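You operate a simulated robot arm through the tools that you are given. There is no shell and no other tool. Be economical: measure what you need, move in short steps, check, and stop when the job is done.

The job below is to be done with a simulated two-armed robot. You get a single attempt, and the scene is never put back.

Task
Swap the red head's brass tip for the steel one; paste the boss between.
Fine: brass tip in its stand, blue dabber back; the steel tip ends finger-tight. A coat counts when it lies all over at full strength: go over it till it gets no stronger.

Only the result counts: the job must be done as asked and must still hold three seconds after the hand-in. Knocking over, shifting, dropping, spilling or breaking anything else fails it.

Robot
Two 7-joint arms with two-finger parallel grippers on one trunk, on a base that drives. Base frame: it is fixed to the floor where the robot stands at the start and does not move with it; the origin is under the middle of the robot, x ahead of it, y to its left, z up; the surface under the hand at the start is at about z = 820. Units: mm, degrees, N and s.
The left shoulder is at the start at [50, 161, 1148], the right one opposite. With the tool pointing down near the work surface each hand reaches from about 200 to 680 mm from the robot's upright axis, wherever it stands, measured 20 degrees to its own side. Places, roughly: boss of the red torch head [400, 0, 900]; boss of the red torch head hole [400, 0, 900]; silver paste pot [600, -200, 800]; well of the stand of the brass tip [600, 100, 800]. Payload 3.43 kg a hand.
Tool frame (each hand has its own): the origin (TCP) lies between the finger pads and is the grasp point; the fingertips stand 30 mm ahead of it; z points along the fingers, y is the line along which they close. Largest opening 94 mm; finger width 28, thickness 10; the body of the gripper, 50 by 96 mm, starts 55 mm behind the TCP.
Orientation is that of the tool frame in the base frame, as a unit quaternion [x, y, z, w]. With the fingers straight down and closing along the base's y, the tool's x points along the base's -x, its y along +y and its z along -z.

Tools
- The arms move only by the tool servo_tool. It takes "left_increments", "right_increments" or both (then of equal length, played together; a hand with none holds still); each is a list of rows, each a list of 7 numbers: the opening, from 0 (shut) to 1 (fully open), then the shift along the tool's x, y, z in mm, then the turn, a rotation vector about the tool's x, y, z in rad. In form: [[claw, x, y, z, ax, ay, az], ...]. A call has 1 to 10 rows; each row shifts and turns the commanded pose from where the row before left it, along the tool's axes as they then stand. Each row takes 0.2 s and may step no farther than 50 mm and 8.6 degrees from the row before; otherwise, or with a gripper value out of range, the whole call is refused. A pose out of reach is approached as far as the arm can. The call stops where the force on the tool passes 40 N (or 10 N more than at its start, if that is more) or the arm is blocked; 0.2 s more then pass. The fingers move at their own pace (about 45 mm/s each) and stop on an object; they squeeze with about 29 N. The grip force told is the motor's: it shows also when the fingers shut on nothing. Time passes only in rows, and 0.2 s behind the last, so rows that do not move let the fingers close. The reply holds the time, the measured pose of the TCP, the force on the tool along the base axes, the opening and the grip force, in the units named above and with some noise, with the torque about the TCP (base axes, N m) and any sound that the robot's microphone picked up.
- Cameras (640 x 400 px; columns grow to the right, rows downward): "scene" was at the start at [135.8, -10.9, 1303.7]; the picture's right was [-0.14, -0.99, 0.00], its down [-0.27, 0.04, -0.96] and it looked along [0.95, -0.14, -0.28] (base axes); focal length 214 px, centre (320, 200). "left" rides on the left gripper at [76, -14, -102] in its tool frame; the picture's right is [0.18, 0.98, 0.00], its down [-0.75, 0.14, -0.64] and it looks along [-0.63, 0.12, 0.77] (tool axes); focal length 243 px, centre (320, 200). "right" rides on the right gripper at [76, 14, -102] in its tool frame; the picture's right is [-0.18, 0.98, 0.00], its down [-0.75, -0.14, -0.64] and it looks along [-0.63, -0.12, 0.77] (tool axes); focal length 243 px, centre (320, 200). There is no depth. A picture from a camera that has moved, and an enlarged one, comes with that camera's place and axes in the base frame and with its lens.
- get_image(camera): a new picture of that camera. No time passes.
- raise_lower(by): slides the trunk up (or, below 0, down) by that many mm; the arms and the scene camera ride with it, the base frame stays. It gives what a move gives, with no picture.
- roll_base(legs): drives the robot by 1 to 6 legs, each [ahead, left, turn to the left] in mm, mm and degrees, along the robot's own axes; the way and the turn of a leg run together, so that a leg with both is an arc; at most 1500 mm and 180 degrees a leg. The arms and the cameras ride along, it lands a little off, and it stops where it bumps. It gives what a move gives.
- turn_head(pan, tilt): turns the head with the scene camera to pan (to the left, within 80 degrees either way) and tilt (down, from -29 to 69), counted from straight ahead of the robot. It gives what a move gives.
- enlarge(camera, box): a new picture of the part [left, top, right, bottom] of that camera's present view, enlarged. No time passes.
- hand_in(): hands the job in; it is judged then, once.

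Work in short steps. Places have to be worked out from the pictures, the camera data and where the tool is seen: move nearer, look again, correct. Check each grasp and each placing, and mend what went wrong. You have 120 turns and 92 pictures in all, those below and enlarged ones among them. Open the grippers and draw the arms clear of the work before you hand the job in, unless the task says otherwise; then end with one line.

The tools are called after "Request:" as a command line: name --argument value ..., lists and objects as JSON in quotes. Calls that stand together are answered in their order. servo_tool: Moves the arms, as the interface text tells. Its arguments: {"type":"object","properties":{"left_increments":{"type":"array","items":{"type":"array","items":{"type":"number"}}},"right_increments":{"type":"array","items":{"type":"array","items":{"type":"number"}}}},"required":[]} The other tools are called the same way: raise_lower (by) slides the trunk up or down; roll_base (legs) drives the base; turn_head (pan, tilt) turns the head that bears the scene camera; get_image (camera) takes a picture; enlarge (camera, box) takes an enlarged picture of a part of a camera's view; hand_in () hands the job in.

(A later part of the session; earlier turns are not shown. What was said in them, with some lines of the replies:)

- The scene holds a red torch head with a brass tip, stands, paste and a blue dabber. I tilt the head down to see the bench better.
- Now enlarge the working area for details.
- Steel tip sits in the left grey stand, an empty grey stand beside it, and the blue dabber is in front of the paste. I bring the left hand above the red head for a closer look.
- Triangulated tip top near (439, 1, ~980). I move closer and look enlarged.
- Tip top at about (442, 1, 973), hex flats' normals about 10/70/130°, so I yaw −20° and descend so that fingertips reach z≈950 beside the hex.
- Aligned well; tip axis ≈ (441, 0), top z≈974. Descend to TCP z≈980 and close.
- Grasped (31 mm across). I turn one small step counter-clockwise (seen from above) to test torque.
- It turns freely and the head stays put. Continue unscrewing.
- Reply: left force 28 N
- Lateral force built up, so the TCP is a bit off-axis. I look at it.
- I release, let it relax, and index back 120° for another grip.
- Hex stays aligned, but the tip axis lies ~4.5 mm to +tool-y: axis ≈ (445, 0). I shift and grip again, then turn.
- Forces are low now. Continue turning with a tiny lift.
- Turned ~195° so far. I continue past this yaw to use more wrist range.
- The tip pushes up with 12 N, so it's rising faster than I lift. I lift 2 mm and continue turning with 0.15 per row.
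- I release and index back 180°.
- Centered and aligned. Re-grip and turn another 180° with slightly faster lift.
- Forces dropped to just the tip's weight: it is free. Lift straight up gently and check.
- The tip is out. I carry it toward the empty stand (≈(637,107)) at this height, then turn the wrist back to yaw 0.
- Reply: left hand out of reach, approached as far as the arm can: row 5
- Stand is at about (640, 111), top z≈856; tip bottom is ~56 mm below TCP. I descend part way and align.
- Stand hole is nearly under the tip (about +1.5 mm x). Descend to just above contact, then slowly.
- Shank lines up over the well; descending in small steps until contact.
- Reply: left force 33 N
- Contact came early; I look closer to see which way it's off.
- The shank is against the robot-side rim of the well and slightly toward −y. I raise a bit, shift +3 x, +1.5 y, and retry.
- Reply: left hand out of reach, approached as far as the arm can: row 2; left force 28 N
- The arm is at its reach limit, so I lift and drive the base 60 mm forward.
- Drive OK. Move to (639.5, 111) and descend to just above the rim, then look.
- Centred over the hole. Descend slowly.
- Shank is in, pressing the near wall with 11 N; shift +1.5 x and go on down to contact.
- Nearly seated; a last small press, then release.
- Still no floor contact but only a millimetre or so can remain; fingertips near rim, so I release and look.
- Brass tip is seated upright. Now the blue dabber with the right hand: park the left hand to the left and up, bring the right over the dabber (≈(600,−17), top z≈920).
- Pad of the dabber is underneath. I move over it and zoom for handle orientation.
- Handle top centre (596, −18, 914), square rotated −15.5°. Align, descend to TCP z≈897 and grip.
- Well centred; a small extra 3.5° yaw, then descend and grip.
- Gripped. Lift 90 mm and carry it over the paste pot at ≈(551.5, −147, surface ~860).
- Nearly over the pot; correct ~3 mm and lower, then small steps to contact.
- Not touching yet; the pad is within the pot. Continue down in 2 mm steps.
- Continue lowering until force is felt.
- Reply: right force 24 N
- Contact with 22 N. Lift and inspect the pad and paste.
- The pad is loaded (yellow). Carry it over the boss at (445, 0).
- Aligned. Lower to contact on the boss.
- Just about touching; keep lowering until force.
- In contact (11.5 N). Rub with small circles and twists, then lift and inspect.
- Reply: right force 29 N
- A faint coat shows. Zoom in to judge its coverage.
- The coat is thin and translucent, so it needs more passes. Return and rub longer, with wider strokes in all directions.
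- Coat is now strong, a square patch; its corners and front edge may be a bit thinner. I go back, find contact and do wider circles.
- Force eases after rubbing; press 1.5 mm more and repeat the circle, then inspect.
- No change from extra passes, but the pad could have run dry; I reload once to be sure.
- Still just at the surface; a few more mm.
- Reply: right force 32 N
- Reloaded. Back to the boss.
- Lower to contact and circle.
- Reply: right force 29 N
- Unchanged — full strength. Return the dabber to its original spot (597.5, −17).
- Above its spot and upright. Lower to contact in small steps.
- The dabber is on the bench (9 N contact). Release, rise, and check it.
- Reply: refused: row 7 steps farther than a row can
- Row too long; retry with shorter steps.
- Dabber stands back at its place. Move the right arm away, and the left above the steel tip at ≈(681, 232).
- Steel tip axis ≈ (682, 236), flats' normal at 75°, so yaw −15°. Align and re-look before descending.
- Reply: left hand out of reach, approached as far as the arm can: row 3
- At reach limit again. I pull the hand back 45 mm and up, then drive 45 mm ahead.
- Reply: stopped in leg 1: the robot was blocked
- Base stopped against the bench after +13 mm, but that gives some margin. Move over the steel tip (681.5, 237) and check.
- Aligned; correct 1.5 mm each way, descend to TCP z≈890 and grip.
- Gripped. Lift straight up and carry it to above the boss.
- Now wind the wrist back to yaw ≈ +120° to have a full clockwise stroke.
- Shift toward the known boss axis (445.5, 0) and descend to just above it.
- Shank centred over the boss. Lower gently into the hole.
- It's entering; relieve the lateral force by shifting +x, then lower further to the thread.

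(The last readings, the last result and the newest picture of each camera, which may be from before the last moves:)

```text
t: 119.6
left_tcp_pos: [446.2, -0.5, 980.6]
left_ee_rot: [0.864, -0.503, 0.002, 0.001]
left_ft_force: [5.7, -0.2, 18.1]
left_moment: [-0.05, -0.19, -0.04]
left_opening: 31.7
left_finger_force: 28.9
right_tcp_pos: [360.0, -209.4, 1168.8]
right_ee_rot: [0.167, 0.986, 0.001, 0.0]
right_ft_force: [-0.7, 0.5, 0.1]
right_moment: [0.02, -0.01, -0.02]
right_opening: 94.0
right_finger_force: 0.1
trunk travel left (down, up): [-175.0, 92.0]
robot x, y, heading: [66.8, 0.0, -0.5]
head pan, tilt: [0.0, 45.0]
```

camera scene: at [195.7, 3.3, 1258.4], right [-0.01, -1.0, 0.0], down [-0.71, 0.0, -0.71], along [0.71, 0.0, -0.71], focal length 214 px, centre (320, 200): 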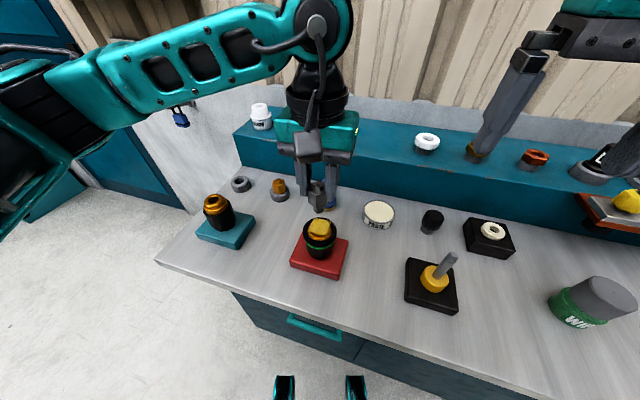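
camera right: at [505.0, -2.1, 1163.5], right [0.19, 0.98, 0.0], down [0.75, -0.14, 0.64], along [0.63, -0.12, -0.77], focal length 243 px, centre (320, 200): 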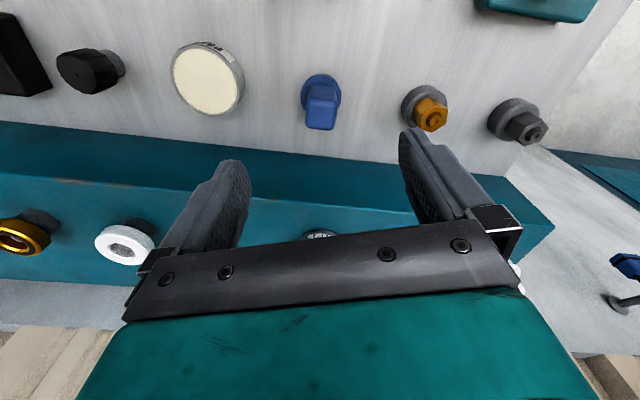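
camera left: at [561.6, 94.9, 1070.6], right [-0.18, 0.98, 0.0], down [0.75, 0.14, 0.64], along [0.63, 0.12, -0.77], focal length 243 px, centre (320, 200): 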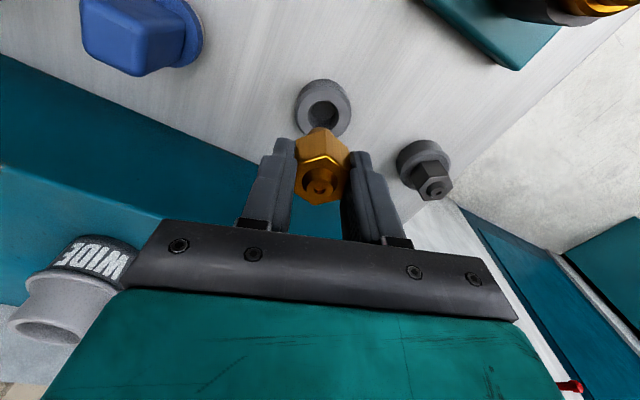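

Thread start reached with 18 N. Screw clockwise (tool z +) with a gentle feed.

Request:
servo_tool --left_increments '[[0, 0, 0, 0.1, 0, 0, 0.1475], [0, 0, 0, 0.1, 0, 0, 0.1475], [0, 0, 0, 0.1, 0, 0, 0.1475], [0, 0, 0, 0.1, 0, 0, 0.1475], [0, 0, 0, 0.1, 0, 0, 0.1475], [0, 0, 0, 0.1, 0, 0, 0.1475], [0, 0, 0, 0.1, 0, 0, 0.1475]]'

Request:
servo_tool --left_increments '[[0, 0, 0, 0.1, 0, 0, 0.1475], [0, 0, 0, 0.1, 0, 0, 0.1475], [0, 0, 0, 0.1, 0, 0, 0.1475], [0, 0, 0, 0.1, 0, 0, 0.1475], [0, 0, 0, 0.1, 0, 0, 0.1475], [0, 0, 0, 0.1, 0, 0, 0.1475], [0, 0, 0, 0.1, 0, 0, 0.1475]]'

Request:
servo_tool --left_increments '[[0, 0, 0, 0.1, 0, 0, 0.1475], [0, 0, 0, 0.1, 0, 0, 0.1475], [0, 0, 0, 0.1, 0, 0, 0.1475], [0, 0, 0, 0.1, 0, 0, 0.1475], [0, 0, 0, 0.1, 0, 0, 0.1475], [0, 0, 0, 0.1, 0, 0, 0.1475], [0, 0, 0, 0.1, 0, 0, 0.1475]]'

Request:
enlarge --camera "left" --box '[220, 40, 420, 240]'

```text
t: 121.2
left_tcp_pos: [445.9, -1.5, 980.0]
left_ee_rot: [-0.501, 0.865, -0.001, -0.001]
left_ft_force: [-6.3, -2.0, 8.2]
left_moment: [-0.27, 0.42, 0.01]
left_opening: 31.8
left_finger_force: 29.1
right_tcp_pos: [359.6, -211.1, 1168.5]
right_ee_rot: [0.167, 0.986, 0.0, 0.001]
right_ft_force: [0.7, -0.5, 0.1]
right_moment: [0.01, -0.03, 0.01]
right_opening: 94.0
right_finger_force: 0.0
trunk travel left (down, up): [-175.0, 92.0]
robot x, y, heading: [73.7, 1.5, -0.4]
head pan, tilt: [0.0, 45.0]
```

```text
t: 122.8
left_tcp_pos: [443.9, 0.9, 980.2]
left_ee_rot: [-0.011, 1.0, 0.0, 0.0]
left_ft_force: [-11.9, 3.9, -6.5]
left_moment: [0.07, 0.79, 0.03]
left_opening: 31.4
left_finger_force: 28.4
right_tcp_pos: [359.4, -209.1, 1168.5]
right_ee_rot: [0.167, 0.986, 0.001, 0.001]
right_ft_force: [-0.6, 0.1, -0.7]
right_moment: [0.03, 0.03, -0.03]
right_opening: 93.8
right_finger_force: 0.1
trunk travel left (down, up): [-175.0, 92.0]
robot x, y, heading: [69.1, 4.7, -0.5]
head pan, tilt: [0.0, 45.0]
```

```text
t: 124.4
left_tcp_pos: [446.7, 0.8, 979.3]
left_ee_rot: [0.485, 0.875, -0.001, 0.002]
left_ft_force: [-13.6, 10.1, -8.2]
left_moment: [0.32, 0.4, 0.04]
left_opening: 31.4
left_finger_force: 29.1
right_tcp_pos: [360.1, -208.0, 1168.3]
right_ee_rot: [0.167, 0.986, 0.0, 0.0]
right_ft_force: [0.3, 0.4, 0.2]
right_moment: [0.01, 0.02, 0.03]
right_opening: 93.8
right_finger_force: 0.0
trunk travel left (down, up): [-175.0, 92.0]
robot x, y, heading: [65.7, 1.6, -0.3]
head pan, tilt: [0.0, 45.0]
```

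```text
2.00 times, centred on (320, 140) of left
camera zoom: at [393.4, 56.6, 1081.0], right [0.74, 0.68, 0.0], down [0.52, -0.56, 0.64], along [0.44, -0.47, -0.77], focal length 485 px, centre (320, 320)
```

zoom: 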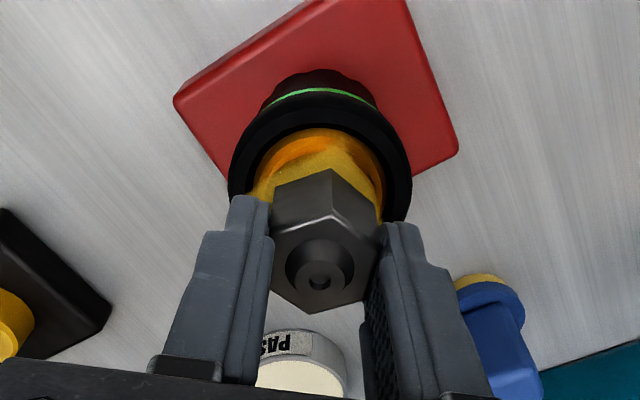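

Thread pulls down (engaged). Release, index back 180°, lower 1 mm.

Request:
servo_tool --left_increments '[[1, 0, 0, 0, 0, 0, 0], [1, 0, 0, 0, 0, 0, 0], [1, 0, 0, 0, 0, 0, 0], [1, 0, 0, 0, 0, 0, -0.1496], [1, 0, 0, 0, 0, 0, -0.1496], [1, 0, 0, 0, 0, 0, -0.1496], [1, 0, 0, 0, 0, 0, -0.1496], [1, 0, 0, 0, 0, 0, -0.1496], [1, 0, 0, 0, 0, 0, -0.1496], [1, 0, 0, 0, 0, 0, -0.1496]]'

Request:
servo_tool --left_increments '[[1, 0, 0, 0, 0, 0, -0.1496], [1, 0, 0, 0, 0, 0, -0.1496], [1, 0, 0, 0, 0, 0, -0.1496], [1, 0, 0, 0, 0, 0, -0.1496], [1, 0, 0, 0, 0, 0, -0.1496], [1, 0, 0, 0, 0, 0, -0.1496], [1, 0, 0, 0, 0, 0, -0.1496]]'

Request:
servo_tool --left_increments '[[1, 0, 0, 0, 0, 0, -0.1496], [1, 0, 0, 0, 0, 0, -0.1496], [1, 0, 0, 0, 0, 0, -0.1496], [1, 0, 0, 0, 0, 0, -0.1496], [1, 0, 0, 0, 0, 0, -0.1496], [1, 0, 0, 0, 0, 0, -0.1496], [1, 0, 0, 0, 0, 0, -0.1496], [1, 0, 0, 0, 0, 0, 0]]'

Request:
enlarge --camera "left" --box '[220, 40, 420, 240]'

```text
t: 126.6
left_tcp_pos: [446.2, 0.5, 978.1]
left_ee_rot: [-0.02, 1.0, -0.001, 0.0]
left_ft_force: [0.0, 0.4, -0.3]
left_moment: [0.0, 0.02, 0.02]
left_opening: 93.9
left_finger_force: 0.0
right_tcp_pos: [361.1, -208.7, 1169.3]
right_ee_rot: [0.167, 0.986, 0.001, -0.001]
right_ft_force: [0.2, 0.7, -0.8]
right_moment: [-0.01, 0.0, 0.03]
right_opening: 94.1
right_finger_force: 0.1
trunk travel left (down, up): [-175.0, 92.0]
robot x, y, heading: [70.0, 2.8, -0.3]
head pan, tilt: [0.0, 45.0]
```

```text
t: 128.2
left_tcp_pos: [446.6, -0.9, 977.4]
left_ee_rot: [-0.517, 0.856, -0.002, 0.0]
left_ft_force: [0.1, -0.2, -0.2]
left_moment: [0.02, 0.02, 0.02]
left_opening: 93.9
left_finger_force: 0.1
right_tcp_pos: [360.9, -209.7, 1167.8]
right_ee_rot: [0.167, 0.986, 0.001, 0.0]
right_ft_force: [0.3, 0.0, -0.6]
right_moment: [-0.02, 0.03, 0.02]
right_opening: 93.7
right_finger_force: 0.1
trunk travel left (down, up): [-175.0, 92.0]
robot x, y, heading: [75.8, -1.4, -0.3]
head pan, tilt: [0.0, 45.0]
```

```text
t: 130.0
left_tcp_pos: [446.5, -2.2, 978.2]
left_ee_rot: [0.876, -0.483, 0.001, 0.001]
left_ft_force: [1.0, -0.4, 0.0]
left_moment: [0.03, -0.03, -0.01]
left_opening: 93.8
left_finger_force: 0.2
right_tcp_pos: [361.3, -209.6, 1168.3]
right_ee_rot: [0.168, 0.986, 0.001, 0.0]
right_ft_force: [-0.8, -0.5, -0.5]
right_moment: [0.0, -0.02, 0.0]
right_opening: 94.2
right_finger_force: 0.1
trunk travel left (down, up): [-175.0, 92.0]
robot x, y, heading: [68.4, 0.9, -0.5]
head pan, tilt: [0.0, 45.0]
```

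```text
2.00 times, centred on (320, 140) of left
camera zoom: at [499.2, -59.0, 1080.8], right [-0.73, -0.68, 0.0], down [-0.52, 0.56, 0.64], along [-0.44, 0.47, -0.77], focal length 485 px, centre (320, 320)
```

zoom: 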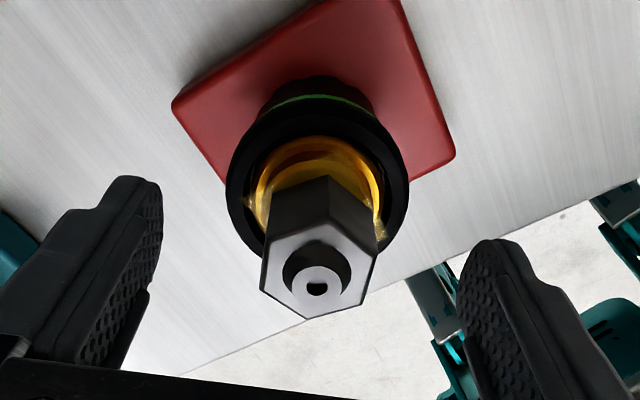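

Aligned. Re-grip 0.7 mm lower and screw another 180°.

Request:
servo_tool --left_increments '[[1, -1, 0, 0.7, 0, 0, 0], [0, 0, 0, 0, 0, 0, 0], [0, 0, 0, 0, 0, 0, 0], [0, 0, 0, 0, 0, 0, 0], [0, 0, 0, 0, 0, 0, 0], [0, 0, 0, 0, 0, 0, 0], [0, 0, 0, 0.15, 0, 0, 0.1475], [0, 0, 0, 0.15, 0, 0, 0.1475], [0, 0, 0, 0.15, 0, 0, 0.1475], [0, 0, 0, 0.15, 0, 0, 0.1475]]'

Request:
servo_tool --left_increments '[[0, 0, 0, 0.15, 0, 0, 0.1475], [0, 0, 0, 0.15, 0, 0, 0.1475], [0, 0, 0, 0.15, 0, 0, 0.1475], [0, 0, 0, 0.15, 0, 0, 0.1475], [0, 0, 0, 0.15, 0, 0, 0.1475], [0, 0, 0, 0.15, 0, 0, 0.1475], [0, 0, 0, 0.15, 0, 0, 0.1475], [0, 0, 0, 0.15, 0, 0, 0.1475]]'

Request:
servo_tool --left_increments '[[0, 0, 0, 0.15, 0, 0, 0.1475], [0, 0, 0, 0.15, 0, 0, 0.1475], [0, 0, 0, 0.15, 0, 0, 0.1475], [0, 0, 0, 0.15, 0, 0, 0.1475], [0, 0, 0, 0.15, 0, 0, 0.1475], [0, 0, 0, 0.15, 0, 0, 0.1475], [0, 0, 0, 0.15, 0, 0, 0.1475], [0, 0, 0, 0.15, 0, 0, 0.1475]]'

Request:
enlarge --camera "left" --box '[220, 40, 420, 240]'

```text
t: 132.2
left_tcp_pos: [444.6, 0.2, 977.1]
left_ee_rot: [-0.696, 0.718, -0.001, -0.001]
left_ft_force: [0.4, 1.5, -0.6]
left_moment: [0.13, 0.03, 0.03]
left_opening: 31.4
left_finger_force: 28.6
right_tcp_pos: [360.8, -209.8, 1168.1]
right_ee_rot: [0.166, 0.986, 0.001, 0.0]
right_ft_force: [-0.2, 1.1, 0.8]
right_moment: [-0.02, 0.03, -0.02]
right_opening: 94.0
right_finger_force: 0.1
trunk travel left (down, up): [-175.0, 92.0]
robot x, y, heading: [70.7, 1.8, -0.2]
head pan, tilt: [0.0, 45.0]
```

```text
t: 134.0
left_tcp_pos: [444.9, -0.5, 976.6]
left_ee_rot: [-0.178, 0.984, -0.001, 0.0]
left_ft_force: [-3.9, -5.0, 0.1]
left_moment: [-0.26, 0.61, 0.03]
left_opening: 31.5
left_finger_force: 28.8
right_tcp_pos: [359.3, -210.3, 1168.6]
right_ee_rot: [0.167, 0.986, 0.001, 0.001]
right_ft_force: [0.1, 0.3, -0.5]
right_moment: [-0.02, -0.01, 0.02]
right_opening: 94.3
right_finger_force: 0.0
trunk travel left (down, up): [-175.0, 92.0]
robot x, y, heading: [70.1, 2.6, -0.1]
head pan, tilt: [0.0, 45.0]
```

```text
t: 135.8
left_tcp_pos: [445.8, 0.4, 975.0]
left_ee_rot: [0.397, 0.918, -0.001, 0.002]
left_ft_force: [-4.4, -0.6, -4.9]
left_moment: [0.16, 0.2, 0.59]
left_opening: 31.5
left_finger_force: 28.7
right_tcp_pos: [361.3, -209.1, 1168.1]
right_ee_rot: [0.167, 0.986, 0.001, 0.001]
right_ft_force: [0.3, -0.1, 0.2]
right_moment: [0.0, 0.03, 0.02]
right_opening: 94.1
right_finger_force: 0.0
trunk travel left (down, up): [-175.0, 92.0]
robot x, y, heading: [70.3, 3.0, -0.6]
head pan, tilt: [0.0, 45.0]
```

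```text
2.00 times, centred on (320, 140) of left
camera zoom: at [383.1, 45.6, 1077.5], right [0.59, 0.81, 0.0], down [0.62, -0.45, 0.64], along [0.52, -0.38, -0.76], focal length 485 px, centre (320, 320)
```

zoom: 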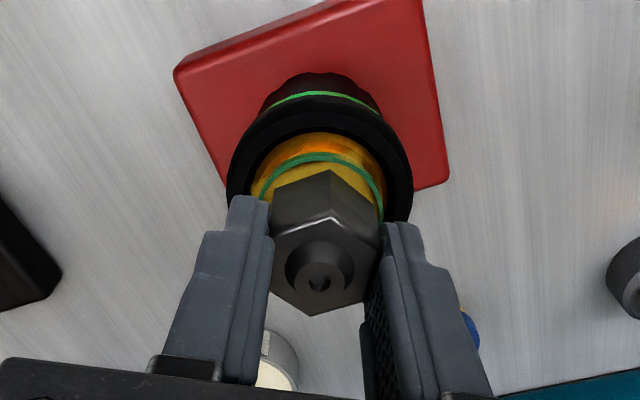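

Torque rose to 0.59 N·m and a green ring has appeared at the boss, which looks like a seated indication. Look from the scene camera before any further turn.

Request:
enlarge --camera "scene" --box '[295, 200, 345, 250]'

```text
8.00 times, centred on (320, 225) of scene
camera zoom: at [195.4, 3.0, 1258.5], right [-0.01, -1.0, 0.0], down [-0.71, 0.01, -0.71], along [0.71, 0.0, -0.71], focal length 1716 px, centre (320, 0)
```

zoom: 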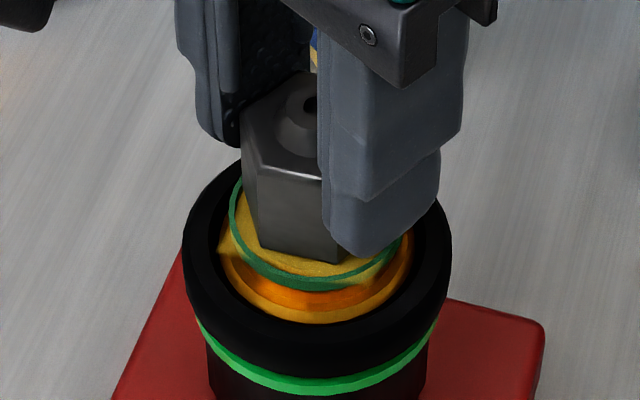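

The ring is green all around and hex is flush on the boss: finger-tight. Release and check that it stays.

Request:
servo_tool --left_increments '[[0.6, 0, 0, 0, 0, 0, 0], [0.8, 0, 0, 0, 0, 0, 0], [1, 0, 0, 0, 0, 0, 0], [1, 0, 0, -30, 0, 0, 0], [1, 0, 0, -45, 0, 0, 0], [1, 0, 0, -45, 0, 0, 0], [1, 0, 30, -30, 0, 0, 0], [1, 0, 30, -30, 0, 0, 0], [1, 0, 30, -30, 0, 0, 0]]'

Request:
enlarge --camera "scene" --box '[295, 200, 345, 250]'

Request:
get_image --camera "scene"

```text
t: 137.8
left_tcp_pos: [510.4, 64.2, 1184.9]
left_ee_rot: [0.399, 0.917, -0.001, 0.0]
left_ft_force: [-0.5, 0.5, -0.7]
left_moment: [-0.01, 0.01, 0.0]
left_opening: 93.9
left_finger_force: 0.3
right_tcp_pos: [359.8, -209.8, 1168.5]
right_ee_rot: [0.168, 0.986, 0.001, -0.001]
right_ft_force: [-0.2, 0.1, 0.0]
right_moment: [0.01, -0.01, -0.01]
right_opening: 93.8
right_finger_force: 0.1
trunk travel left (down, up): [-175.0, 92.0]
robot x, y, heading: [67.9, 0.3, -0.4]
head pan, tilt: [0.0, 45.0]
```

```text
8.00 times, centred on (320, 225) of scene
camera zoom: at [195.5, 3.2, 1258.4], right [-0.01, -1.0, 0.0], down [-0.71, 0.0, -0.71], along [0.71, 0.0, -0.71], focal length 1716 px, centre (320, 0)
```

zoom: 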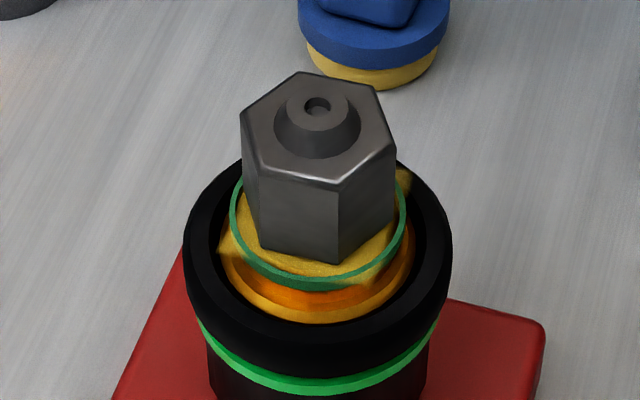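

```text
11 pictures are left
camera scene: at [195.5, 3.2, 1258.4], right [-0.01, -1.0, 0.0], down [-0.71, 0.0, -0.71], along [0.71, 0.0, -0.71], focal length 214 px, centre (320, 200)
```

scene: 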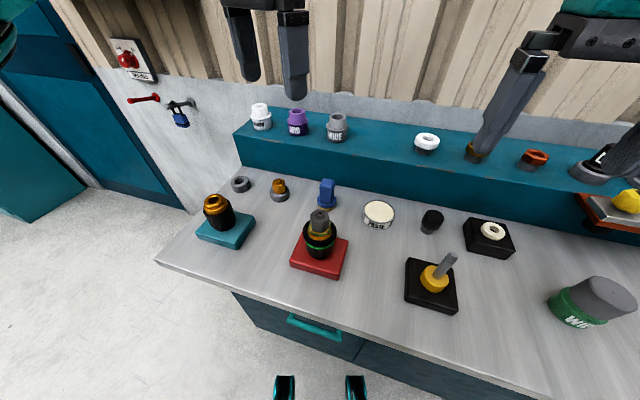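

The steel tip sits square with a steady green ring. The brass tip is in its stand, the dabber is back, both grippers are open and clear, so I hand in.

Request:
hand_in

```text
The job is handed in.
```

I swapped the tips on the red head and handed the job in; no verdict came back. The brass tip is in its stand, the boss is pasted, and the steel tip is screwed in. I judged it finger-tight from a 0.59 N·m torque reading and a green ring that appeared around the boss. The paste coat looked no stronger after a second loading, and the blue dabber is back where it stood. While I was driving closer for the steel tip, the base bumped the bench once; nothing looked disturbed afterwards.
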